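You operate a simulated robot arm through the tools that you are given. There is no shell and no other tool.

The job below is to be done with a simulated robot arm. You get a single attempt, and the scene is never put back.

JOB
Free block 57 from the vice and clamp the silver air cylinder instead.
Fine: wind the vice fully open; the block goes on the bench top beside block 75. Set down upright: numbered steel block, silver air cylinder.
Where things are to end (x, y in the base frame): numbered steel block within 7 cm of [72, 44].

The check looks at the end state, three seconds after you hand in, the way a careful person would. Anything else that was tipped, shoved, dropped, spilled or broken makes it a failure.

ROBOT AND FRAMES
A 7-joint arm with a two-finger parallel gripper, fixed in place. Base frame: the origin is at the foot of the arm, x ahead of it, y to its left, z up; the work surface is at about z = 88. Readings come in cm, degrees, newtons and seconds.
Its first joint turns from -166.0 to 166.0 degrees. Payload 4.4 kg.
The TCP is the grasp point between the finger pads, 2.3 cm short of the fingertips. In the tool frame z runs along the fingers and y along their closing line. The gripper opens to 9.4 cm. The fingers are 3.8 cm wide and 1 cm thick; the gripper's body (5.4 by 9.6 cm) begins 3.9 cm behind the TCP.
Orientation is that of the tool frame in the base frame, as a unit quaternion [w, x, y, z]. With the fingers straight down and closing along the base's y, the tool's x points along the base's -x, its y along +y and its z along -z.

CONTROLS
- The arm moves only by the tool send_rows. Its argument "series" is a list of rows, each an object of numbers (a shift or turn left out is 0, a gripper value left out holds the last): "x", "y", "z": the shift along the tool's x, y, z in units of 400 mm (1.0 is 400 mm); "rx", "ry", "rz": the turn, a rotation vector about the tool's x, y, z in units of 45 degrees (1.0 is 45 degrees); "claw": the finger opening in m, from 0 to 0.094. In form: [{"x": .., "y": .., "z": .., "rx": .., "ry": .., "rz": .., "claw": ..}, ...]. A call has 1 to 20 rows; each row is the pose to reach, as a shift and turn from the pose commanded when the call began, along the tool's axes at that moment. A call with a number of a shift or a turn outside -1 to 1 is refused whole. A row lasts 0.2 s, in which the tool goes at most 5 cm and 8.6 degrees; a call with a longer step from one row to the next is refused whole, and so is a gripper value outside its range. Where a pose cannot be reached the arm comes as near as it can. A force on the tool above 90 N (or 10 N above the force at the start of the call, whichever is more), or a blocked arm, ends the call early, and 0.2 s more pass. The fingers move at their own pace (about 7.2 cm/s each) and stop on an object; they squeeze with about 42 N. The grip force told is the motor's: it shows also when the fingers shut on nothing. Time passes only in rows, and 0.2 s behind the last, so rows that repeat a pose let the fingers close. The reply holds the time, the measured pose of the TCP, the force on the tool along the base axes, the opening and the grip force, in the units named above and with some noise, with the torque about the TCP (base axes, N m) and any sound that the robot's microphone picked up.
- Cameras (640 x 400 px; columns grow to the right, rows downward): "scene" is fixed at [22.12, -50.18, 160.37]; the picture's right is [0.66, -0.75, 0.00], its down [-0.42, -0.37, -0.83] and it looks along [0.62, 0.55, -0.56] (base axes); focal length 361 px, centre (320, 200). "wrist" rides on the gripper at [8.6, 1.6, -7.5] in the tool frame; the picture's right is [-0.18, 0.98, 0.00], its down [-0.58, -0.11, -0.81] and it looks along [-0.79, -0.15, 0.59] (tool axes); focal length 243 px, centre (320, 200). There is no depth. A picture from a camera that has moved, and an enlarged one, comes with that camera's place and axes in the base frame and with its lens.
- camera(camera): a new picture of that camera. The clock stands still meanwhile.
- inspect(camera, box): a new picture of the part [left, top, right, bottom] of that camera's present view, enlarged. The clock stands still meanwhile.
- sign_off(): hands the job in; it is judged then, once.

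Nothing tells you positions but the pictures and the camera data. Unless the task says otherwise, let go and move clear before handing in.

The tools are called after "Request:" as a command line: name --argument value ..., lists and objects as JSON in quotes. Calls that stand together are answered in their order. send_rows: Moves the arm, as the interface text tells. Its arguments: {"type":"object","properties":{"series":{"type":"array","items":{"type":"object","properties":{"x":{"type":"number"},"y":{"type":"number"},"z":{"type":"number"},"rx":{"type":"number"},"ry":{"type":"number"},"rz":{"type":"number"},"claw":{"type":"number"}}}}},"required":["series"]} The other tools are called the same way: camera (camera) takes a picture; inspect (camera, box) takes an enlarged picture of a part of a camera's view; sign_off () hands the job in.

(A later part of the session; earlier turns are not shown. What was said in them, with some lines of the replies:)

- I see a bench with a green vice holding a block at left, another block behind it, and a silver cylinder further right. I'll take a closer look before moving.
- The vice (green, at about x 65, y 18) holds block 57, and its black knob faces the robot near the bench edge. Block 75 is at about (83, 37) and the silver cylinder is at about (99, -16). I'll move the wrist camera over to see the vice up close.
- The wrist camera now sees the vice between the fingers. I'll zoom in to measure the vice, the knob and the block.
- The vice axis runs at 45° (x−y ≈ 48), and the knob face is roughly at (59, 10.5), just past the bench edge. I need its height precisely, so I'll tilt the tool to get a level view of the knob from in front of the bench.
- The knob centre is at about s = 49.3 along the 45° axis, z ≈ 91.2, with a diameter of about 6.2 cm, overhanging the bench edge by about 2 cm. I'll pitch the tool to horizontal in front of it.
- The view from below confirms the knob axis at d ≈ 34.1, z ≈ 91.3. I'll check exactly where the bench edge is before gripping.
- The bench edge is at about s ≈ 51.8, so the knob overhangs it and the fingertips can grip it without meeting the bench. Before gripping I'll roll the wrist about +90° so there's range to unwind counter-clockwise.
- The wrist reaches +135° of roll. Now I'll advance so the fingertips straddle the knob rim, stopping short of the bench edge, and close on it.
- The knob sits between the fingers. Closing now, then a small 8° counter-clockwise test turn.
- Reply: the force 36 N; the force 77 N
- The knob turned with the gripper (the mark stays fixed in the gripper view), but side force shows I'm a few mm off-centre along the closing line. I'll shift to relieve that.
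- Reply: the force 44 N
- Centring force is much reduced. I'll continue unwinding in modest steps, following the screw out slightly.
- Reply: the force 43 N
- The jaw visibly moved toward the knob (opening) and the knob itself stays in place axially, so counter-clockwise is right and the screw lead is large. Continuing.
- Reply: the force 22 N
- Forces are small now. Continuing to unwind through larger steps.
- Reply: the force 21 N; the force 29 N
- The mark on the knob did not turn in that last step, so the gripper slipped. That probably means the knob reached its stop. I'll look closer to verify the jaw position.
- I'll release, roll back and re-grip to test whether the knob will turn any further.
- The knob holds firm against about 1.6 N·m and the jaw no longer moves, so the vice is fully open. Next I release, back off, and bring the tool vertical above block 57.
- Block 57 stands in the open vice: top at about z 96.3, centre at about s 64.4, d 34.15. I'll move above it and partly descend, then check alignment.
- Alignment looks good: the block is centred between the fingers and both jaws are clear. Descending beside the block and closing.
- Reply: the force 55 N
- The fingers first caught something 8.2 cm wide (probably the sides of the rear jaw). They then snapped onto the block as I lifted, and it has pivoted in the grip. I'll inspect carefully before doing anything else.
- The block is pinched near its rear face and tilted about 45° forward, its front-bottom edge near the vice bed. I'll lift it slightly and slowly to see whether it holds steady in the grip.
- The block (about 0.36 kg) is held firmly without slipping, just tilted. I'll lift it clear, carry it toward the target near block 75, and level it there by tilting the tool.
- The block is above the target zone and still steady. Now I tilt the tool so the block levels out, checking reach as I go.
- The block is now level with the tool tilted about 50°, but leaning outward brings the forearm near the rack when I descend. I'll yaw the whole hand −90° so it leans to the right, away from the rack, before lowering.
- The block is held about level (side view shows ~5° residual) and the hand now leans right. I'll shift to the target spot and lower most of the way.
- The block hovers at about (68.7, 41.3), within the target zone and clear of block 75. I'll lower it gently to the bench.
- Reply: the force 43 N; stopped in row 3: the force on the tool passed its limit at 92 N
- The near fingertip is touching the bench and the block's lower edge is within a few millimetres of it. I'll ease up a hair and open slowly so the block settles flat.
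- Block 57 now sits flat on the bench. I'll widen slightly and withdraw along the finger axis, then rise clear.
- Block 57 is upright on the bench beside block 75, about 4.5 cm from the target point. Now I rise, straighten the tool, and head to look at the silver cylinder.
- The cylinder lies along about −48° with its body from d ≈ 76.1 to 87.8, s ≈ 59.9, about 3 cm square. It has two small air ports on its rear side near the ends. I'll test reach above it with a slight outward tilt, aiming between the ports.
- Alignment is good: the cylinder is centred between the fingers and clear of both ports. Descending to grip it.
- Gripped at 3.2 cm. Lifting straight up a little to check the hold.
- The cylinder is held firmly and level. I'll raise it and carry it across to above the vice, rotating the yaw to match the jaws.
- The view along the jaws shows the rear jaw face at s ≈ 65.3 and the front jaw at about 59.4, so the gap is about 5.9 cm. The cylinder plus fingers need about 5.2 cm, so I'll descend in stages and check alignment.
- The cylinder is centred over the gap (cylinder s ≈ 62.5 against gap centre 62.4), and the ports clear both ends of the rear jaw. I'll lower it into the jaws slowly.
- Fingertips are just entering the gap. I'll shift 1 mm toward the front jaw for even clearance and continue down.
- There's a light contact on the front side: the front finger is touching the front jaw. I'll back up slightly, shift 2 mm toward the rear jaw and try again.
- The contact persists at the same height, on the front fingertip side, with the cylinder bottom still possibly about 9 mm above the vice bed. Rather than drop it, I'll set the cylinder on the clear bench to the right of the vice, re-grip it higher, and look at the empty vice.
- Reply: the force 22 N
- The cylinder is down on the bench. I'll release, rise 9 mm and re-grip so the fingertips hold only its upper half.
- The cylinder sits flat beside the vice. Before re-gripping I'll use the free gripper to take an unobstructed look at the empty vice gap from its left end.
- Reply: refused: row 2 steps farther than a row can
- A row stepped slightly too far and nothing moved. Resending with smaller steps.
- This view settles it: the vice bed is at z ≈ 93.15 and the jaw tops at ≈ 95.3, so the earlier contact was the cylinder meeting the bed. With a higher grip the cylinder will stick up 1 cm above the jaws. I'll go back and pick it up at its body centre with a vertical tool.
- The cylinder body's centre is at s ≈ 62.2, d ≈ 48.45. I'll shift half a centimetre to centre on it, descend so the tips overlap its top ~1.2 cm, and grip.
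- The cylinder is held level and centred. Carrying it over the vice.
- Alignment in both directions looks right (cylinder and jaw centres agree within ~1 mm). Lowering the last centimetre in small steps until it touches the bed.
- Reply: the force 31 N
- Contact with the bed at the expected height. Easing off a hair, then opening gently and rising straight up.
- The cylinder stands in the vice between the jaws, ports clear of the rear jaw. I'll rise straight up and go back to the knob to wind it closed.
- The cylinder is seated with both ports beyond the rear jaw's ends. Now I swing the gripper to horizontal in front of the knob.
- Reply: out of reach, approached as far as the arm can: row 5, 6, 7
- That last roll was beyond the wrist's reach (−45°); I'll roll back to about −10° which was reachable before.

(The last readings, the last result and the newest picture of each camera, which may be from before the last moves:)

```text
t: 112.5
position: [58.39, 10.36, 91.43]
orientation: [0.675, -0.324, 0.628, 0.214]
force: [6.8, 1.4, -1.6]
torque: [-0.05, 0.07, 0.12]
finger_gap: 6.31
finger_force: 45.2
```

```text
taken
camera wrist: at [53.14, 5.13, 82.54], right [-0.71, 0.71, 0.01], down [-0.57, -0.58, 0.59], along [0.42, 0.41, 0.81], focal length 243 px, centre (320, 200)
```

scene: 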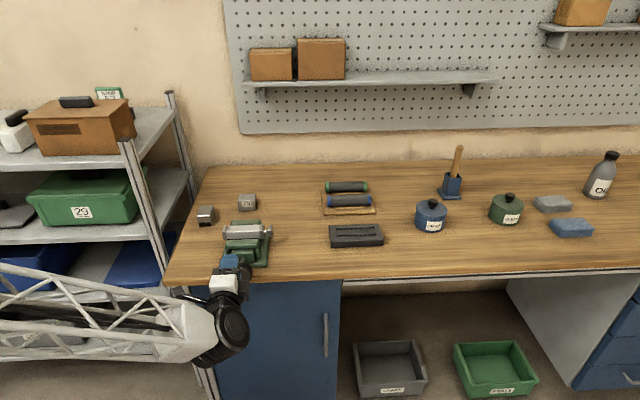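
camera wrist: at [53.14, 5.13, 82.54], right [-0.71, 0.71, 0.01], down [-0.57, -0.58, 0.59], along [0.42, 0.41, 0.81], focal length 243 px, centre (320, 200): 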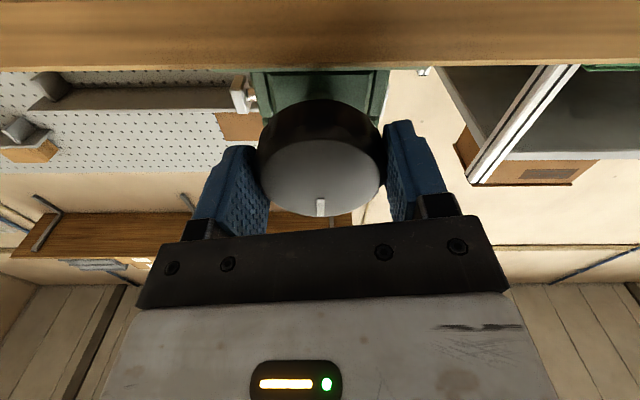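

Good, centred grip on the knob with low side forces. Turning clockwise now to close the jaw.

Request:
send_rows --series '[{"rz": 0.14}, {"rz": 0.28}, {"rz": 0.42}, {"rz": 0.56}, {"rz": 0.7}, {"rz": 0.85}, {"rz": 1.0}, {"rz": 1.0}]'

Request:
inspect --camera "scene" --box '[200, 200, 290, 290]'

Request:
camera --camera "wrist"

```text
t: 114.3
position: [58.42, 10.53, 91.51]
orientation: [0.541, -0.06, 0.703, 0.457]
force: [-24.7, 11.0, 7.2]
torque: [-0.2, 0.21, 0.64]
finger_gap: 6.28
finger_force: 45.2
```

```text
4.44 times, centred on (245, 245) of scene
camera zoom: at [22.12, -50.18, 160.37], right [0.66, -0.75, 0.0], down [-0.42, -0.37, -0.83], along [0.62, 0.55, -0.56], focal length 1605 px, centre (653, 0)
```

zoom: 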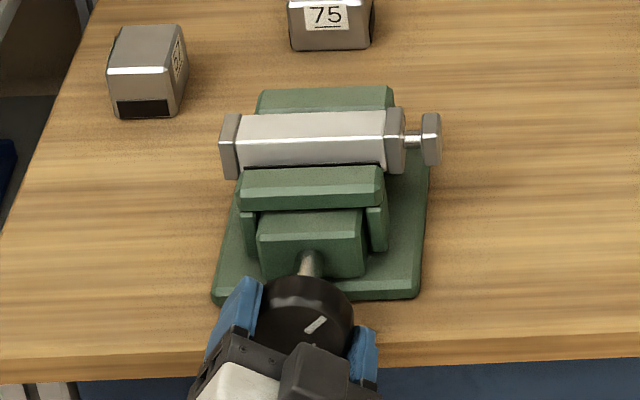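

```text
taken
camera wrist: at [48.72, 9.55, 85.22], right [-0.49, 0.49, 0.72], down [-0.27, -0.87, 0.41], along [0.83, 0.01, 0.56], focal length 243 px, centre (320, 200)
```

wrist: 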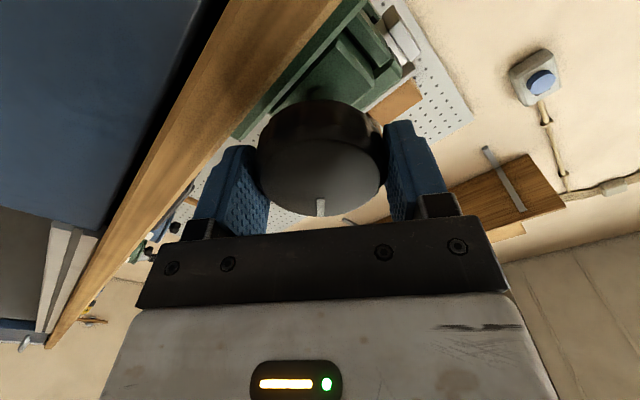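

The jaw is closing. Continuing clockwise.

Request:
send_rows --series '[{"rz": 0.14}, {"rz": 0.28}, {"rz": 0.42}, {"rz": 0.56}, {"rz": 0.7}, {"rz": 0.85}, {"rz": 1.0}, {"rz": 1.0}]'

Request:
inspect --camera "scene" --box '[200, 200, 290, 290]'

Request:
camera --camera "wrist"

```text
t: 116.2
position: [58.41, 10.24, 91.6]
orientation: [0.326, 0.214, 0.672, 0.629]
force: [-14.7, -13.2, 26.8]
torque: [0.08, -0.05, 0.09]
finger_gap: 6.24
finger_force: 45.1
```

```text
4.44 times, centred on (245, 245) of scene
camera zoom: at [22.12, -50.18, 160.37], right [0.66, -0.75, 0.0], down [-0.42, -0.37, -0.83], along [0.62, 0.55, -0.56], focal length 1605 px, centre (653, 0)
```

zoom: 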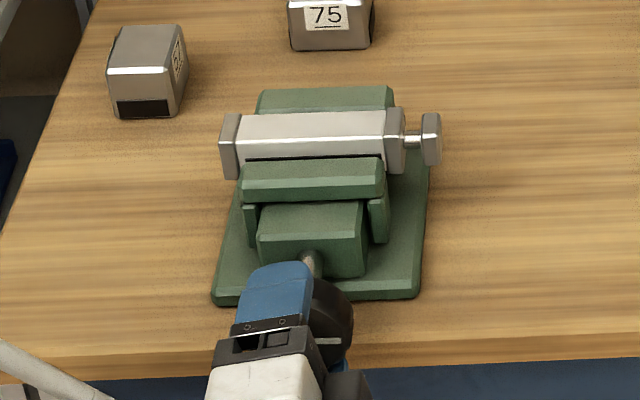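

```text
taken
camera wrist: at [47.02, 11.26, 91.54], right [0.01, -0.01, 1.0], down [-0.15, -0.99, -0.01], along [0.99, -0.15, -0.01], focal length 243 px, centre (320, 200)
```

wrist: 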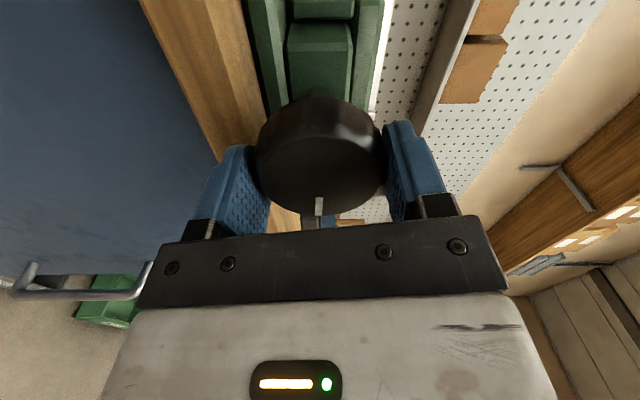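

Request:
send_rows --series '[{"rz": 0.14}, {"rz": 0.28}, {"rz": 0.42}, {"rz": 0.56}, {"rz": 0.7}, {"rz": 0.85}, {"rz": 1.0}, {"rz": 1.0}]'

Request:
inspect --camera "scene" --box '[200, 200, 290, 290]'

Request:
camera --camera "wrist"

```text
t: 118.0
position: [58.47, 10.19, 91.59]
orientation: [0.06, 0.454, 0.54, 0.706]
force: [15.2, -9.3, 28.8]
torque: [-0.48, 0.5, 0.24]
finger_gap: 6.26
finger_force: 45.3
```

```text
4.44 times, centred on (245, 245) of scene
camera zoom: at [22.12, -50.18, 160.37], right [0.66, -0.75, 0.0], down [-0.42, -0.37, -0.83], along [0.62, 0.55, -0.56], focal length 1605 px, centre (653, 0)
```

zoom: 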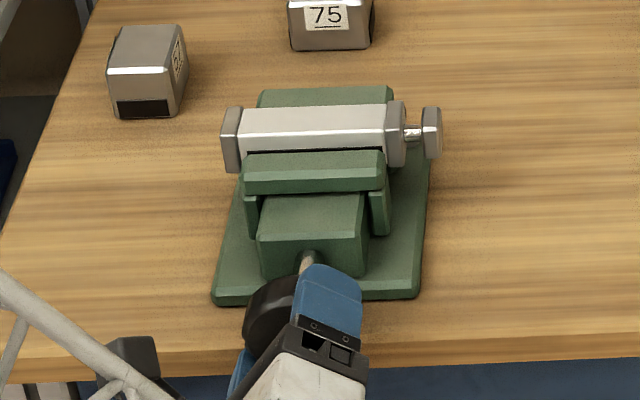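

```text
taken
camera wrist: at [48.89, 9.36, 97.7], right [0.51, -0.51, 0.7], down [-0.28, -0.86, -0.43], along [0.82, 0.02, -0.58], focal length 243 px, centre (320, 200)
```

wrist: 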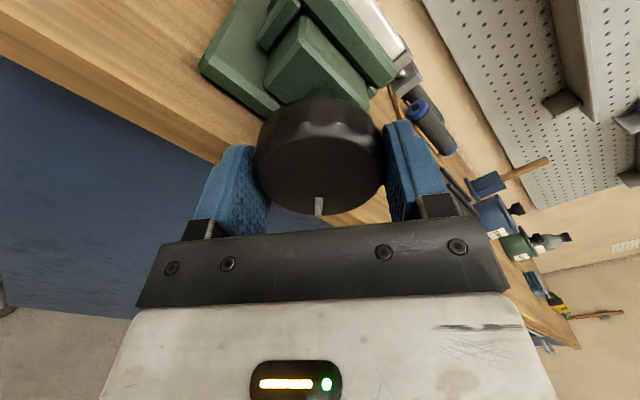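

The front jaw now pushes the cylinder toward the rear jaw. I'll release the knob, roll back, and take another grip to finish tightening.

Request:
send_rows --series '[{"claw": 0.094}, {"claw": 0.094}, {"claw": 0.094}, {"rz": -0.14}, {"rz": -0.28}, {"rz": -0.42}, {"rz": -0.56}, {"rz": -0.7}, {"rz": -0.85}, {"rz": -1.0}]'

Request:
send_rows --series '[{"rz": -0.14}, {"rz": -0.28}, {"rz": -0.42}, {"rz": -0.56}, {"rz": -0.7}, {"rz": -0.85}, {"rz": -1.0}]'

Request:
send_rows --series '[{"rz": -0.14}, {"rz": -0.28}, {"rz": -0.42}, {"rz": -0.56}, {"rz": -0.7}, {"rz": -0.85}, {"rz": -0.95}, {"rz": -0.95}]'

Request:
inspect --camera "scene" --box '[200, 200, 290, 290]'

```text
t: 120.2
position: [58.45, 10.28, 91.53]
orientation: [0.327, 0.213, 0.674, 0.627]
force: [0.0, 0.6, 0.2]
torque: [-0.01, -0.03, -0.01]
finger_gap: 9.39
finger_force: 0.0
```

```text
t: 121.8
position: [58.28, 10.36, 91.61]
orientation: [0.542, -0.061, 0.704, 0.455]
force: [-0.9, -1.2, 0.6]
torque: [0.01, 0.03, 0.0]
finger_gap: 9.41
finger_force: 0.0
```

```text
t: 123.5
position: [58.43, 10.25, 91.55]
orientation: [0.67, -0.313, 0.633, 0.227]
force: [0.5, -0.6, 0.0]
torque: [0.04, 0.03, 0.0]
finger_gap: 9.41
finger_force: 0.0
```

```text
4.44 times, centred on (245, 245) of scene
camera zoom: at [22.12, -50.18, 160.37], right [0.66, -0.75, 0.0], down [-0.42, -0.37, -0.83], along [0.62, 0.55, -0.56], focal length 1605 px, centre (653, 0)
```

zoom: 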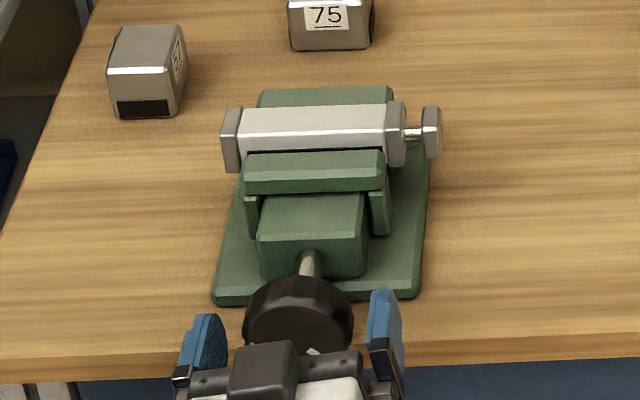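

Re-gripping the knob and turning further clockwise.

Request:
send_rows --series '[{"claw": 0.05}, {"claw": 0.05}, {"claw": 0.05}, {"claw": 0.05}, {"rz": 0.1}, {"rz": 0.2}, {"rz": 0.3}, {"rz": 0.4}, {"rz": 0.5}, {"rz": 0.5}]'

Request:
inspect --camera "scene" --box '[200, 200, 290, 290]'

Request:
camera --camera "wrist"

```text
t: 125.8
position: [58.31, 10.34, 91.53]
orientation: [0.613, -0.182, 0.682, 0.354]
force: [-9.2, 11.3, 1.4]
torque: [-0.05, -0.03, -0.55]
finger_gap: 6.33
finger_force: 45.0
```

```text
4.44 times, centred on (245, 245) of scene
camera zoom: at [22.12, -50.18, 160.37], right [0.66, -0.75, 0.0], down [-0.42, -0.37, -0.83], along [0.62, 0.55, -0.56], focal length 1605 px, centre (653, 0)
```

zoom: 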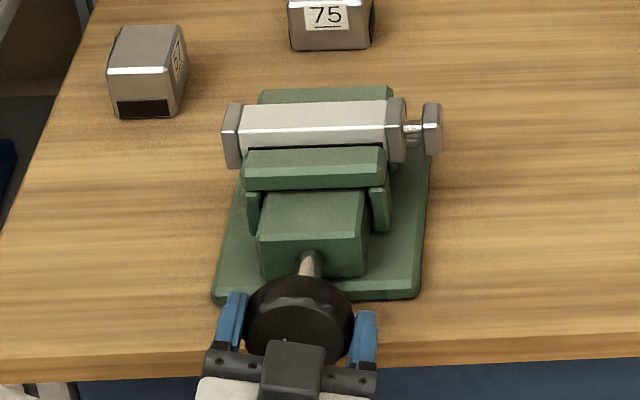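

```text
taken
camera wrist: at [50.52, 7.76, 83.42], right [-0.64, 0.64, 0.43], down [-0.39, -0.75, 0.53], along [0.66, 0.17, 0.73], focal length 243 px, centre (320, 200)
```

wrist: 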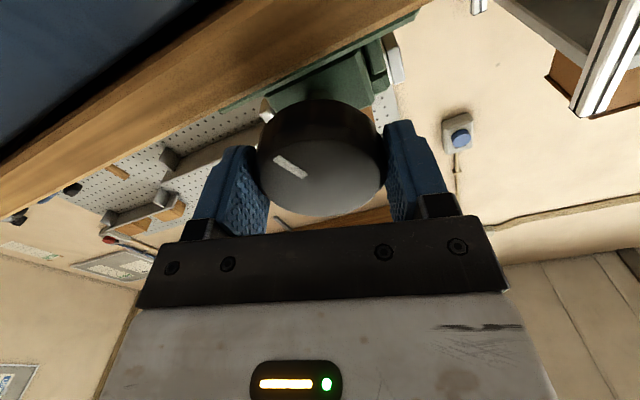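

Request:
send_rows --series '[{"rz": 0.1}, {"rz": 0.2}, {"rz": 0.3}, {"rz": 0.4}, {"rz": 0.5}, {"rz": 0.5}]'

Request:
camera --camera "wrist"

Request:
inspect --camera "scene" --box '[200, 200, 290, 290]'

```text
t: 127.2
position: [58.47, 10.26, 91.6]
orientation: [0.533, -0.046, 0.704, 0.466]
force: [-16.4, 2.1, 11.7]
torque: [0.03, -0.2, 0.52]
finger_gap: 6.23
finger_force: 44.6
```

```text
taken
camera wrist: at [48.59, 9.7, 85.52], right [-0.47, 0.47, 0.74], down [-0.26, -0.88, 0.39], along [0.84, -0.01, 0.54], focal length 243 px, centre (320, 200)
```

wrist: 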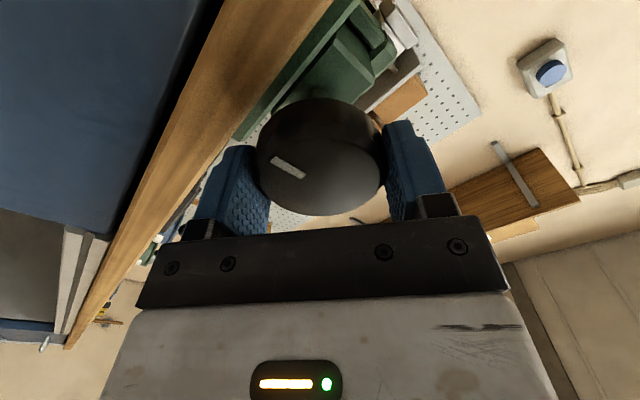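

```text
4.44 times, centred on (245, 245) of scene
camera zoom: at [22.12, -50.18, 160.37], right [0.66, -0.75, 0.0], down [-0.42, -0.37, -0.83], along [0.62, 0.55, -0.56], focal length 1605 px, centre (653, 0)
```

zoom: 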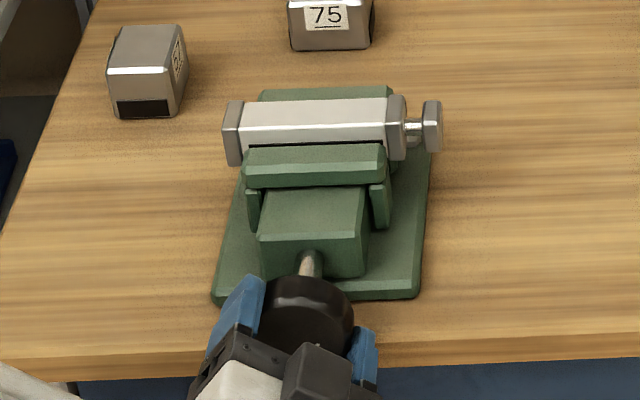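

Request:
send_rows --series '[{"rz": 0.1}, {"rz": 0.2}, {"rz": 0.3}, {"rz": 0.4}, {"rz": 0.5}, {"rz": 0.5}]'

Request:
camera --camera "wrist"

Request:
inspect --camera "scene" --box '[200, 200, 290, 290]'

```text
t: 128.6
position: [58.43, 10.34, 91.55]
orientation: [0.432, 0.092, 0.7, 0.561]
force: [-15.9, 14.6, 18.0]
torque: [-0.89, -0.75, -0.73]
finger_gap: 6.39
finger_force: 45.5
```

```text
taken
camera wrist: at [47.37, 10.94, 88.48], right [-0.24, 0.23, 0.94], down [-0.18, -0.96, 0.19], along [0.96, -0.12, 0.27], focal length 243 px, centre (320, 200)
```

wrist: 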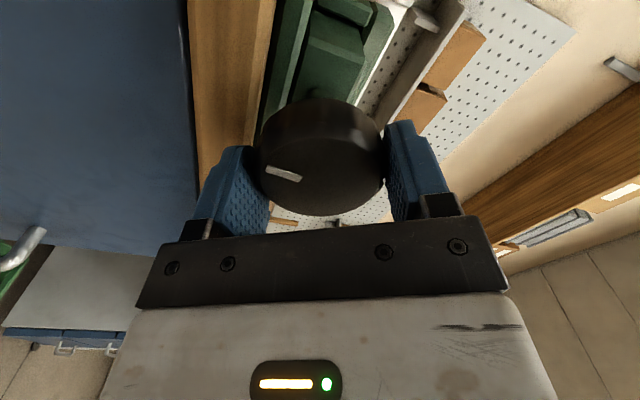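

```text
4.44 times, centred on (245, 245) of scene
camera zoom: at [22.12, -50.18, 160.37], right [0.66, -0.75, 0.0], down [-0.42, -0.37, -0.83], along [0.62, 0.55, -0.56], focal length 1605 px, centre (653, 0)
```

zoom: 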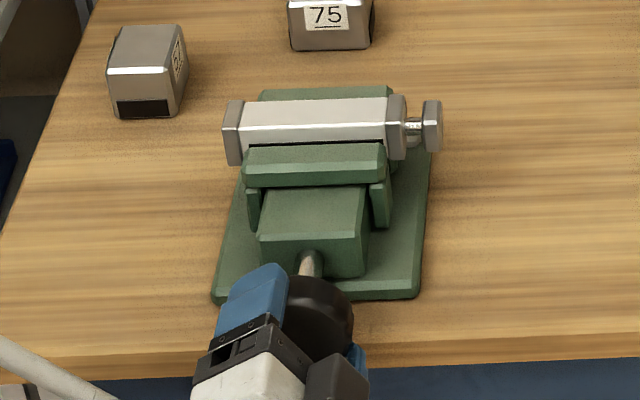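

The knob now resists at about 1.2 N·m and the gripper starts to slip, so the jaws are tight on the cylinder. I'll release the knob, back off and inspect from above.

Request:
send_rows --series '[{"claw": 0.094}, {"claw": 0.094}, {"claw": 0.094}, {"z": -0.06}, {"z": -0.13}, {"z": -0.2}, {"z": -0.2}]'

Request:
inspect --camera "scene" --box '[215, 205, 275, 255]'

Request:
camera --camera "scene"

```text
t: 130.2
position: [52.62, 4.59, 91.3]
orientation: [0.432, 0.091, 0.7, 0.561]
force: [-0.8, 0.0, -0.2]
torque: [-0.02, 0.0, 0.02]
finger_gap: 9.41
finger_force: 0.1
```

```text
8.00 times, centred on (245, 230) of scene
camera zoom: at [22.12, -50.18, 160.37], right [0.66, -0.75, 0.0], down [-0.42, -0.37, -0.83], along [0.62, 0.55, -0.56], focal length 2889 px, centre (920, -40)
```

zoom: 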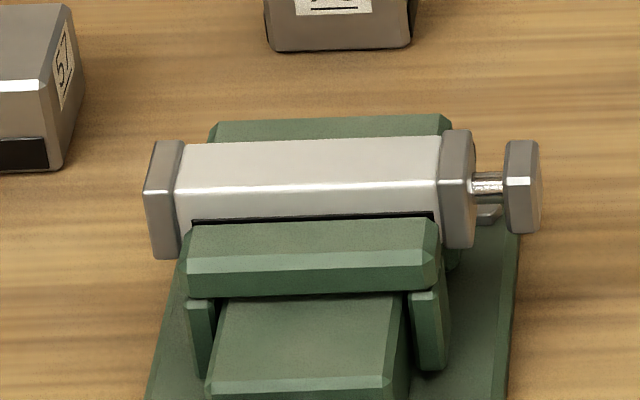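

```text
taken
```

scene: 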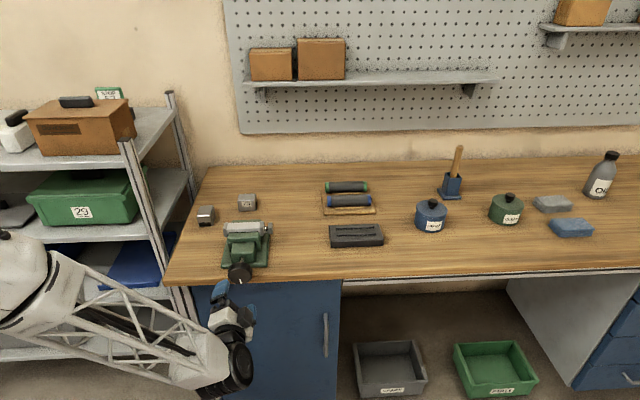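

Request:
send_rows --series '[{"rz": 0.14}, {"rz": 0.28}, {"rz": 0.42}, {"rz": 0.56}, {"rz": 0.7}, {"rz": 0.7}]'

Request:
send_rows --series '[{"y": 0.056, "z": 0.01, "rx": 0.125}, {"y": 0.1125, "z": 0.03, "rx": 0.25}, {"y": 0.169, "z": 0.055, "rx": 0.375}, {"y": 0.225, "z": 0.08, "rx": 0.5}, {"y": 0.281, "z": 0.11, "rx": 0.625}, {"y": 0.3375, "z": 0.14, "rx": 0.75}, {"y": 0.394, "z": 0.17, "rx": 0.875}, {"y": 0.45, "z": 0.2, "rx": 1.0}]'

Request:
send_rows --series '[{"x": 0.025, "y": 0.023, "z": 0.02, "rx": 0.125}, {"x": 0.05, "y": 0.046, "z": 0.039, "rx": 0.25}, {"x": 0.075, "y": 0.068, "z": 0.059, "rx": 0.375}, {"x": 0.1, "y": 0.091, "z": 0.079, "rx": 0.5}, {"x": 0.125, "y": 0.114, "z": 0.098, "rx": 0.625}, {"x": 0.15, "y": 0.137, "z": 0.118, "rx": 0.75}, {"x": 0.175, "y": 0.159, "z": 0.137, "rx": 0.875}, {"x": 0.2, "y": 0.182, "z": 0.157, "rx": 1.0}, {"x": 0.2, "y": 0.182, "z": 0.157, "rx": 1.0}]'

Request:
camera --camera "wrist"

```text
t: 131.6
position: [52.69, 4.67, 91.56]
orientation: [0.262, 0.28, 0.649, 0.657]
force: [-0.6, -1.4, -0.7]
torque: [0.03, 0.01, -0.01]
finger_gap: 9.4
finger_force: 0.1
```

```text
t: 133.3
position: [58.71, 10.14, 109.8]
orientation: [0.136, 0.359, 0.851, 0.358]
force: [0.0, 0.3, 0.9]
torque: [-0.01, 0.02, 0.01]
finger_gap: 9.39
finger_force: 0.0
```

```text
t: 135.3
position: [59.9, 22.44, 110.31]
orientation: [-0.011, 0.382, 0.924, 0.006]
force: [-0.4, 0.4, -0.1]
torque: [-0.02, -0.01, 0.0]
finger_gap: 9.42
finger_force: 0.0
```

```text
taken
camera wrist: at [55.15, 29.52, 117.95], right [0.83, 0.56, 0.0], down [0.35, -0.5, 0.79], along [0.45, -0.65, -0.61], focal length 243 px, centre (320, 200)
```

wrist: 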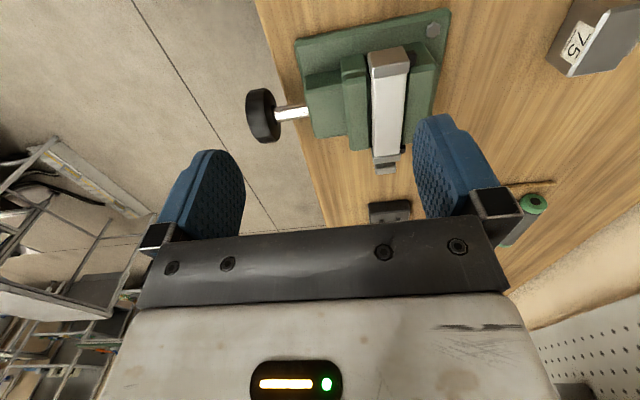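

Request:
inspect --camera "wrist" --box '[290, 0, 460, 190]'

Request:
inspect --camera "wrist" --box '[330, 30, 430, 180]'

Request:
inspect --camera "scene" --box '[190, 185, 290, 290]'

```text
2.11 times, centred on (375, 95) of wrist
camera zoom: at [55.15, 29.52, 117.95], right [0.83, 0.56, 0.0], down [0.35, -0.5, 0.79], along [0.45, -0.65, -0.61], focal length 511 px, centre (204, 421)
```

zoom: 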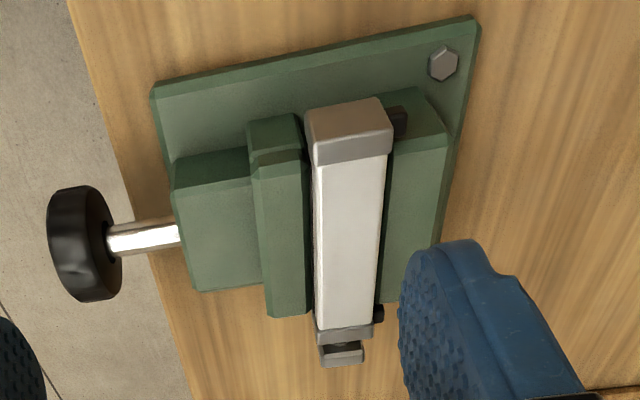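

```text
2.67 times, centred on (380, 105) of wrist
camera zoom: at [55.15, 29.52, 117.95], right [0.83, 0.56, 0.0], down [0.35, -0.5, 0.79], along [0.45, -0.65, -0.61], focal length 647 px, centre (160, 453)
```

zoom: 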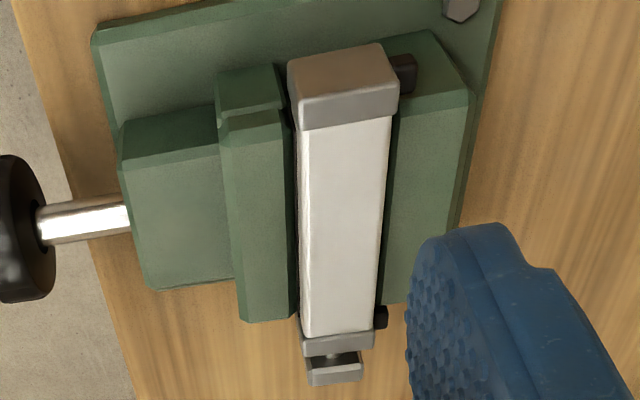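

```text
3.81 times, centred on (240, 238) of scene
camera zoom: at [22.12, -50.18, 160.37], right [0.66, -0.75, 0.0], down [-0.42, -0.37, -0.83], along [0.62, 0.55, -0.56], focal length 1376 px, centre (625, 57)
```

zoom: 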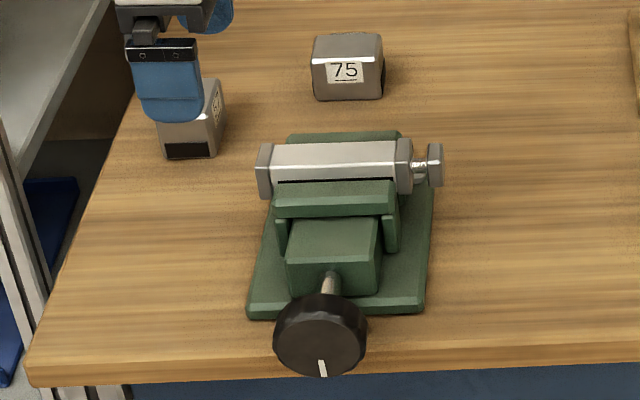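

The cylinder is clamped squarely between both jaw pads, level, with the ports outside the rear jaw ends. I'll raise the arm clear and take a final look at everything.

Request:
send_rows --series '[{"z": -0.1}, {"z": -0.2}, {"z": -0.3}, {"x": 0.06, "y": -0.08, "z": -0.36}, {"x": 0.12, "y": -0.16, "z": -0.4}, {"x": 0.18, "y": -0.24, "z": -0.4}, {"x": 0.18, "y": -0.24, "z": -0.4}]'

Request:
camera --camera "scene"

Request:
inspect --camera "scene" --box '[190, 185, 290, 290]'

Request:
camera --camera "wrist"

```text
t: 136.9
position: [48.15, 20.37, 126.68]
orientation: [-0.011, 0.382, 0.924, 0.006]
force: [-0.3, -0.6, 0.4]
torque: [-0.01, 0.01, -0.02]
finger_gap: 9.4
finger_force: 0.1
```

```text
taken
```

scene: 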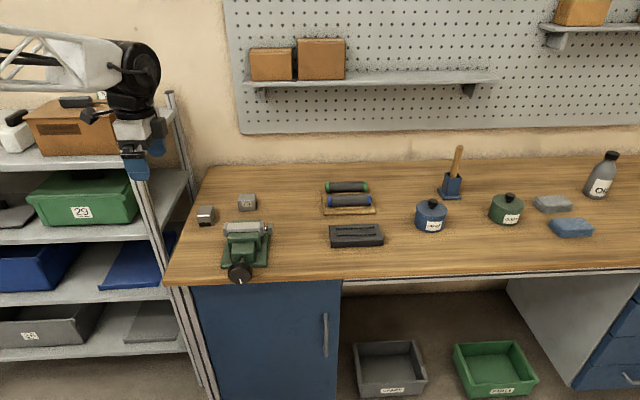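

```text
3.81 times, centred on (240, 238) of scene
camera zoom: at [22.12, -50.18, 160.37], right [0.66, -0.75, 0.0], down [-0.42, -0.37, -0.83], along [0.62, 0.55, -0.56], focal length 1376 px, centre (625, 57)
```

zoom: 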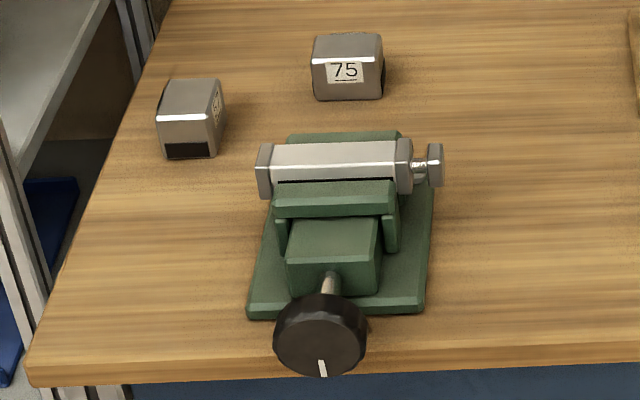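

```text
taken
camera wrist: at [43.41, 27.54, 134.16], right [0.83, 0.56, 0.0], down [0.35, -0.5, 0.79], along [0.45, -0.65, -0.61], focal length 243 px, centre (320, 200)
```

wrist: 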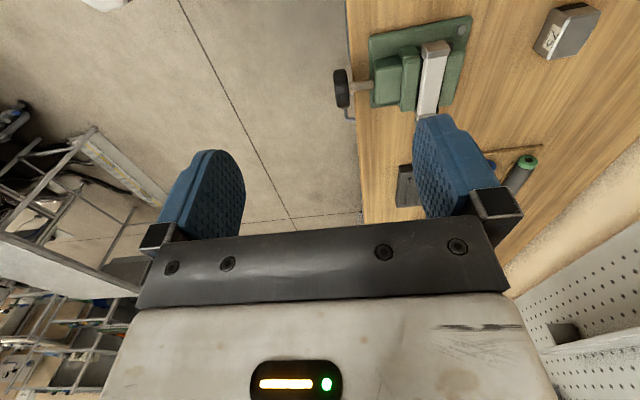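

Block 57 stands upright on the bench beside block 75, at about (68.8, 41.2). The silver cylinder is clamped level in the vice, the gripper is empty and clear, and nothing else has moved. Handing in.

Request:
sign_off

```text
The job is handed in.
```

I freed block 57 from the vice, clamped the silver air cylinder in its place, and handed the job in; I have not seen the check's result.

- **Vice:** I wound the knob counter-clockwise until it stopped turning, which I took as fully open. After loading the cylinder I wound it closed until the knob resisted at about 1.2 N·m and my grip started to slip.
- **Block 57:** It stands upright on the bench beside block 75, at about (68.8, 41.2). That is roughly 4–5 cm from the target of [72, 44], inside the 7 cm allowed. Its position is estimated from the pictures and arm readings, to within about 1 cm.
- **Cylinder:** It lies level between the jaw pads, with its two air ports just outside the ends of the rear jaw. "Upright" could mean standing on end. I kept it lying the same way up as I found it.

**Handling slips:**
- On the first lift the fingers caught the rear jaw and block 57 pivoted about 50° in the grip, so I levelled it with the tool before setting it down.
- It settled a few millimetres onto the bench when released.
- I also set the cylinder on the bench once to re-grip it higher before placing it.

In the last pictures nothing else on the bench had moved, and the arm was clear with the gripper empty.
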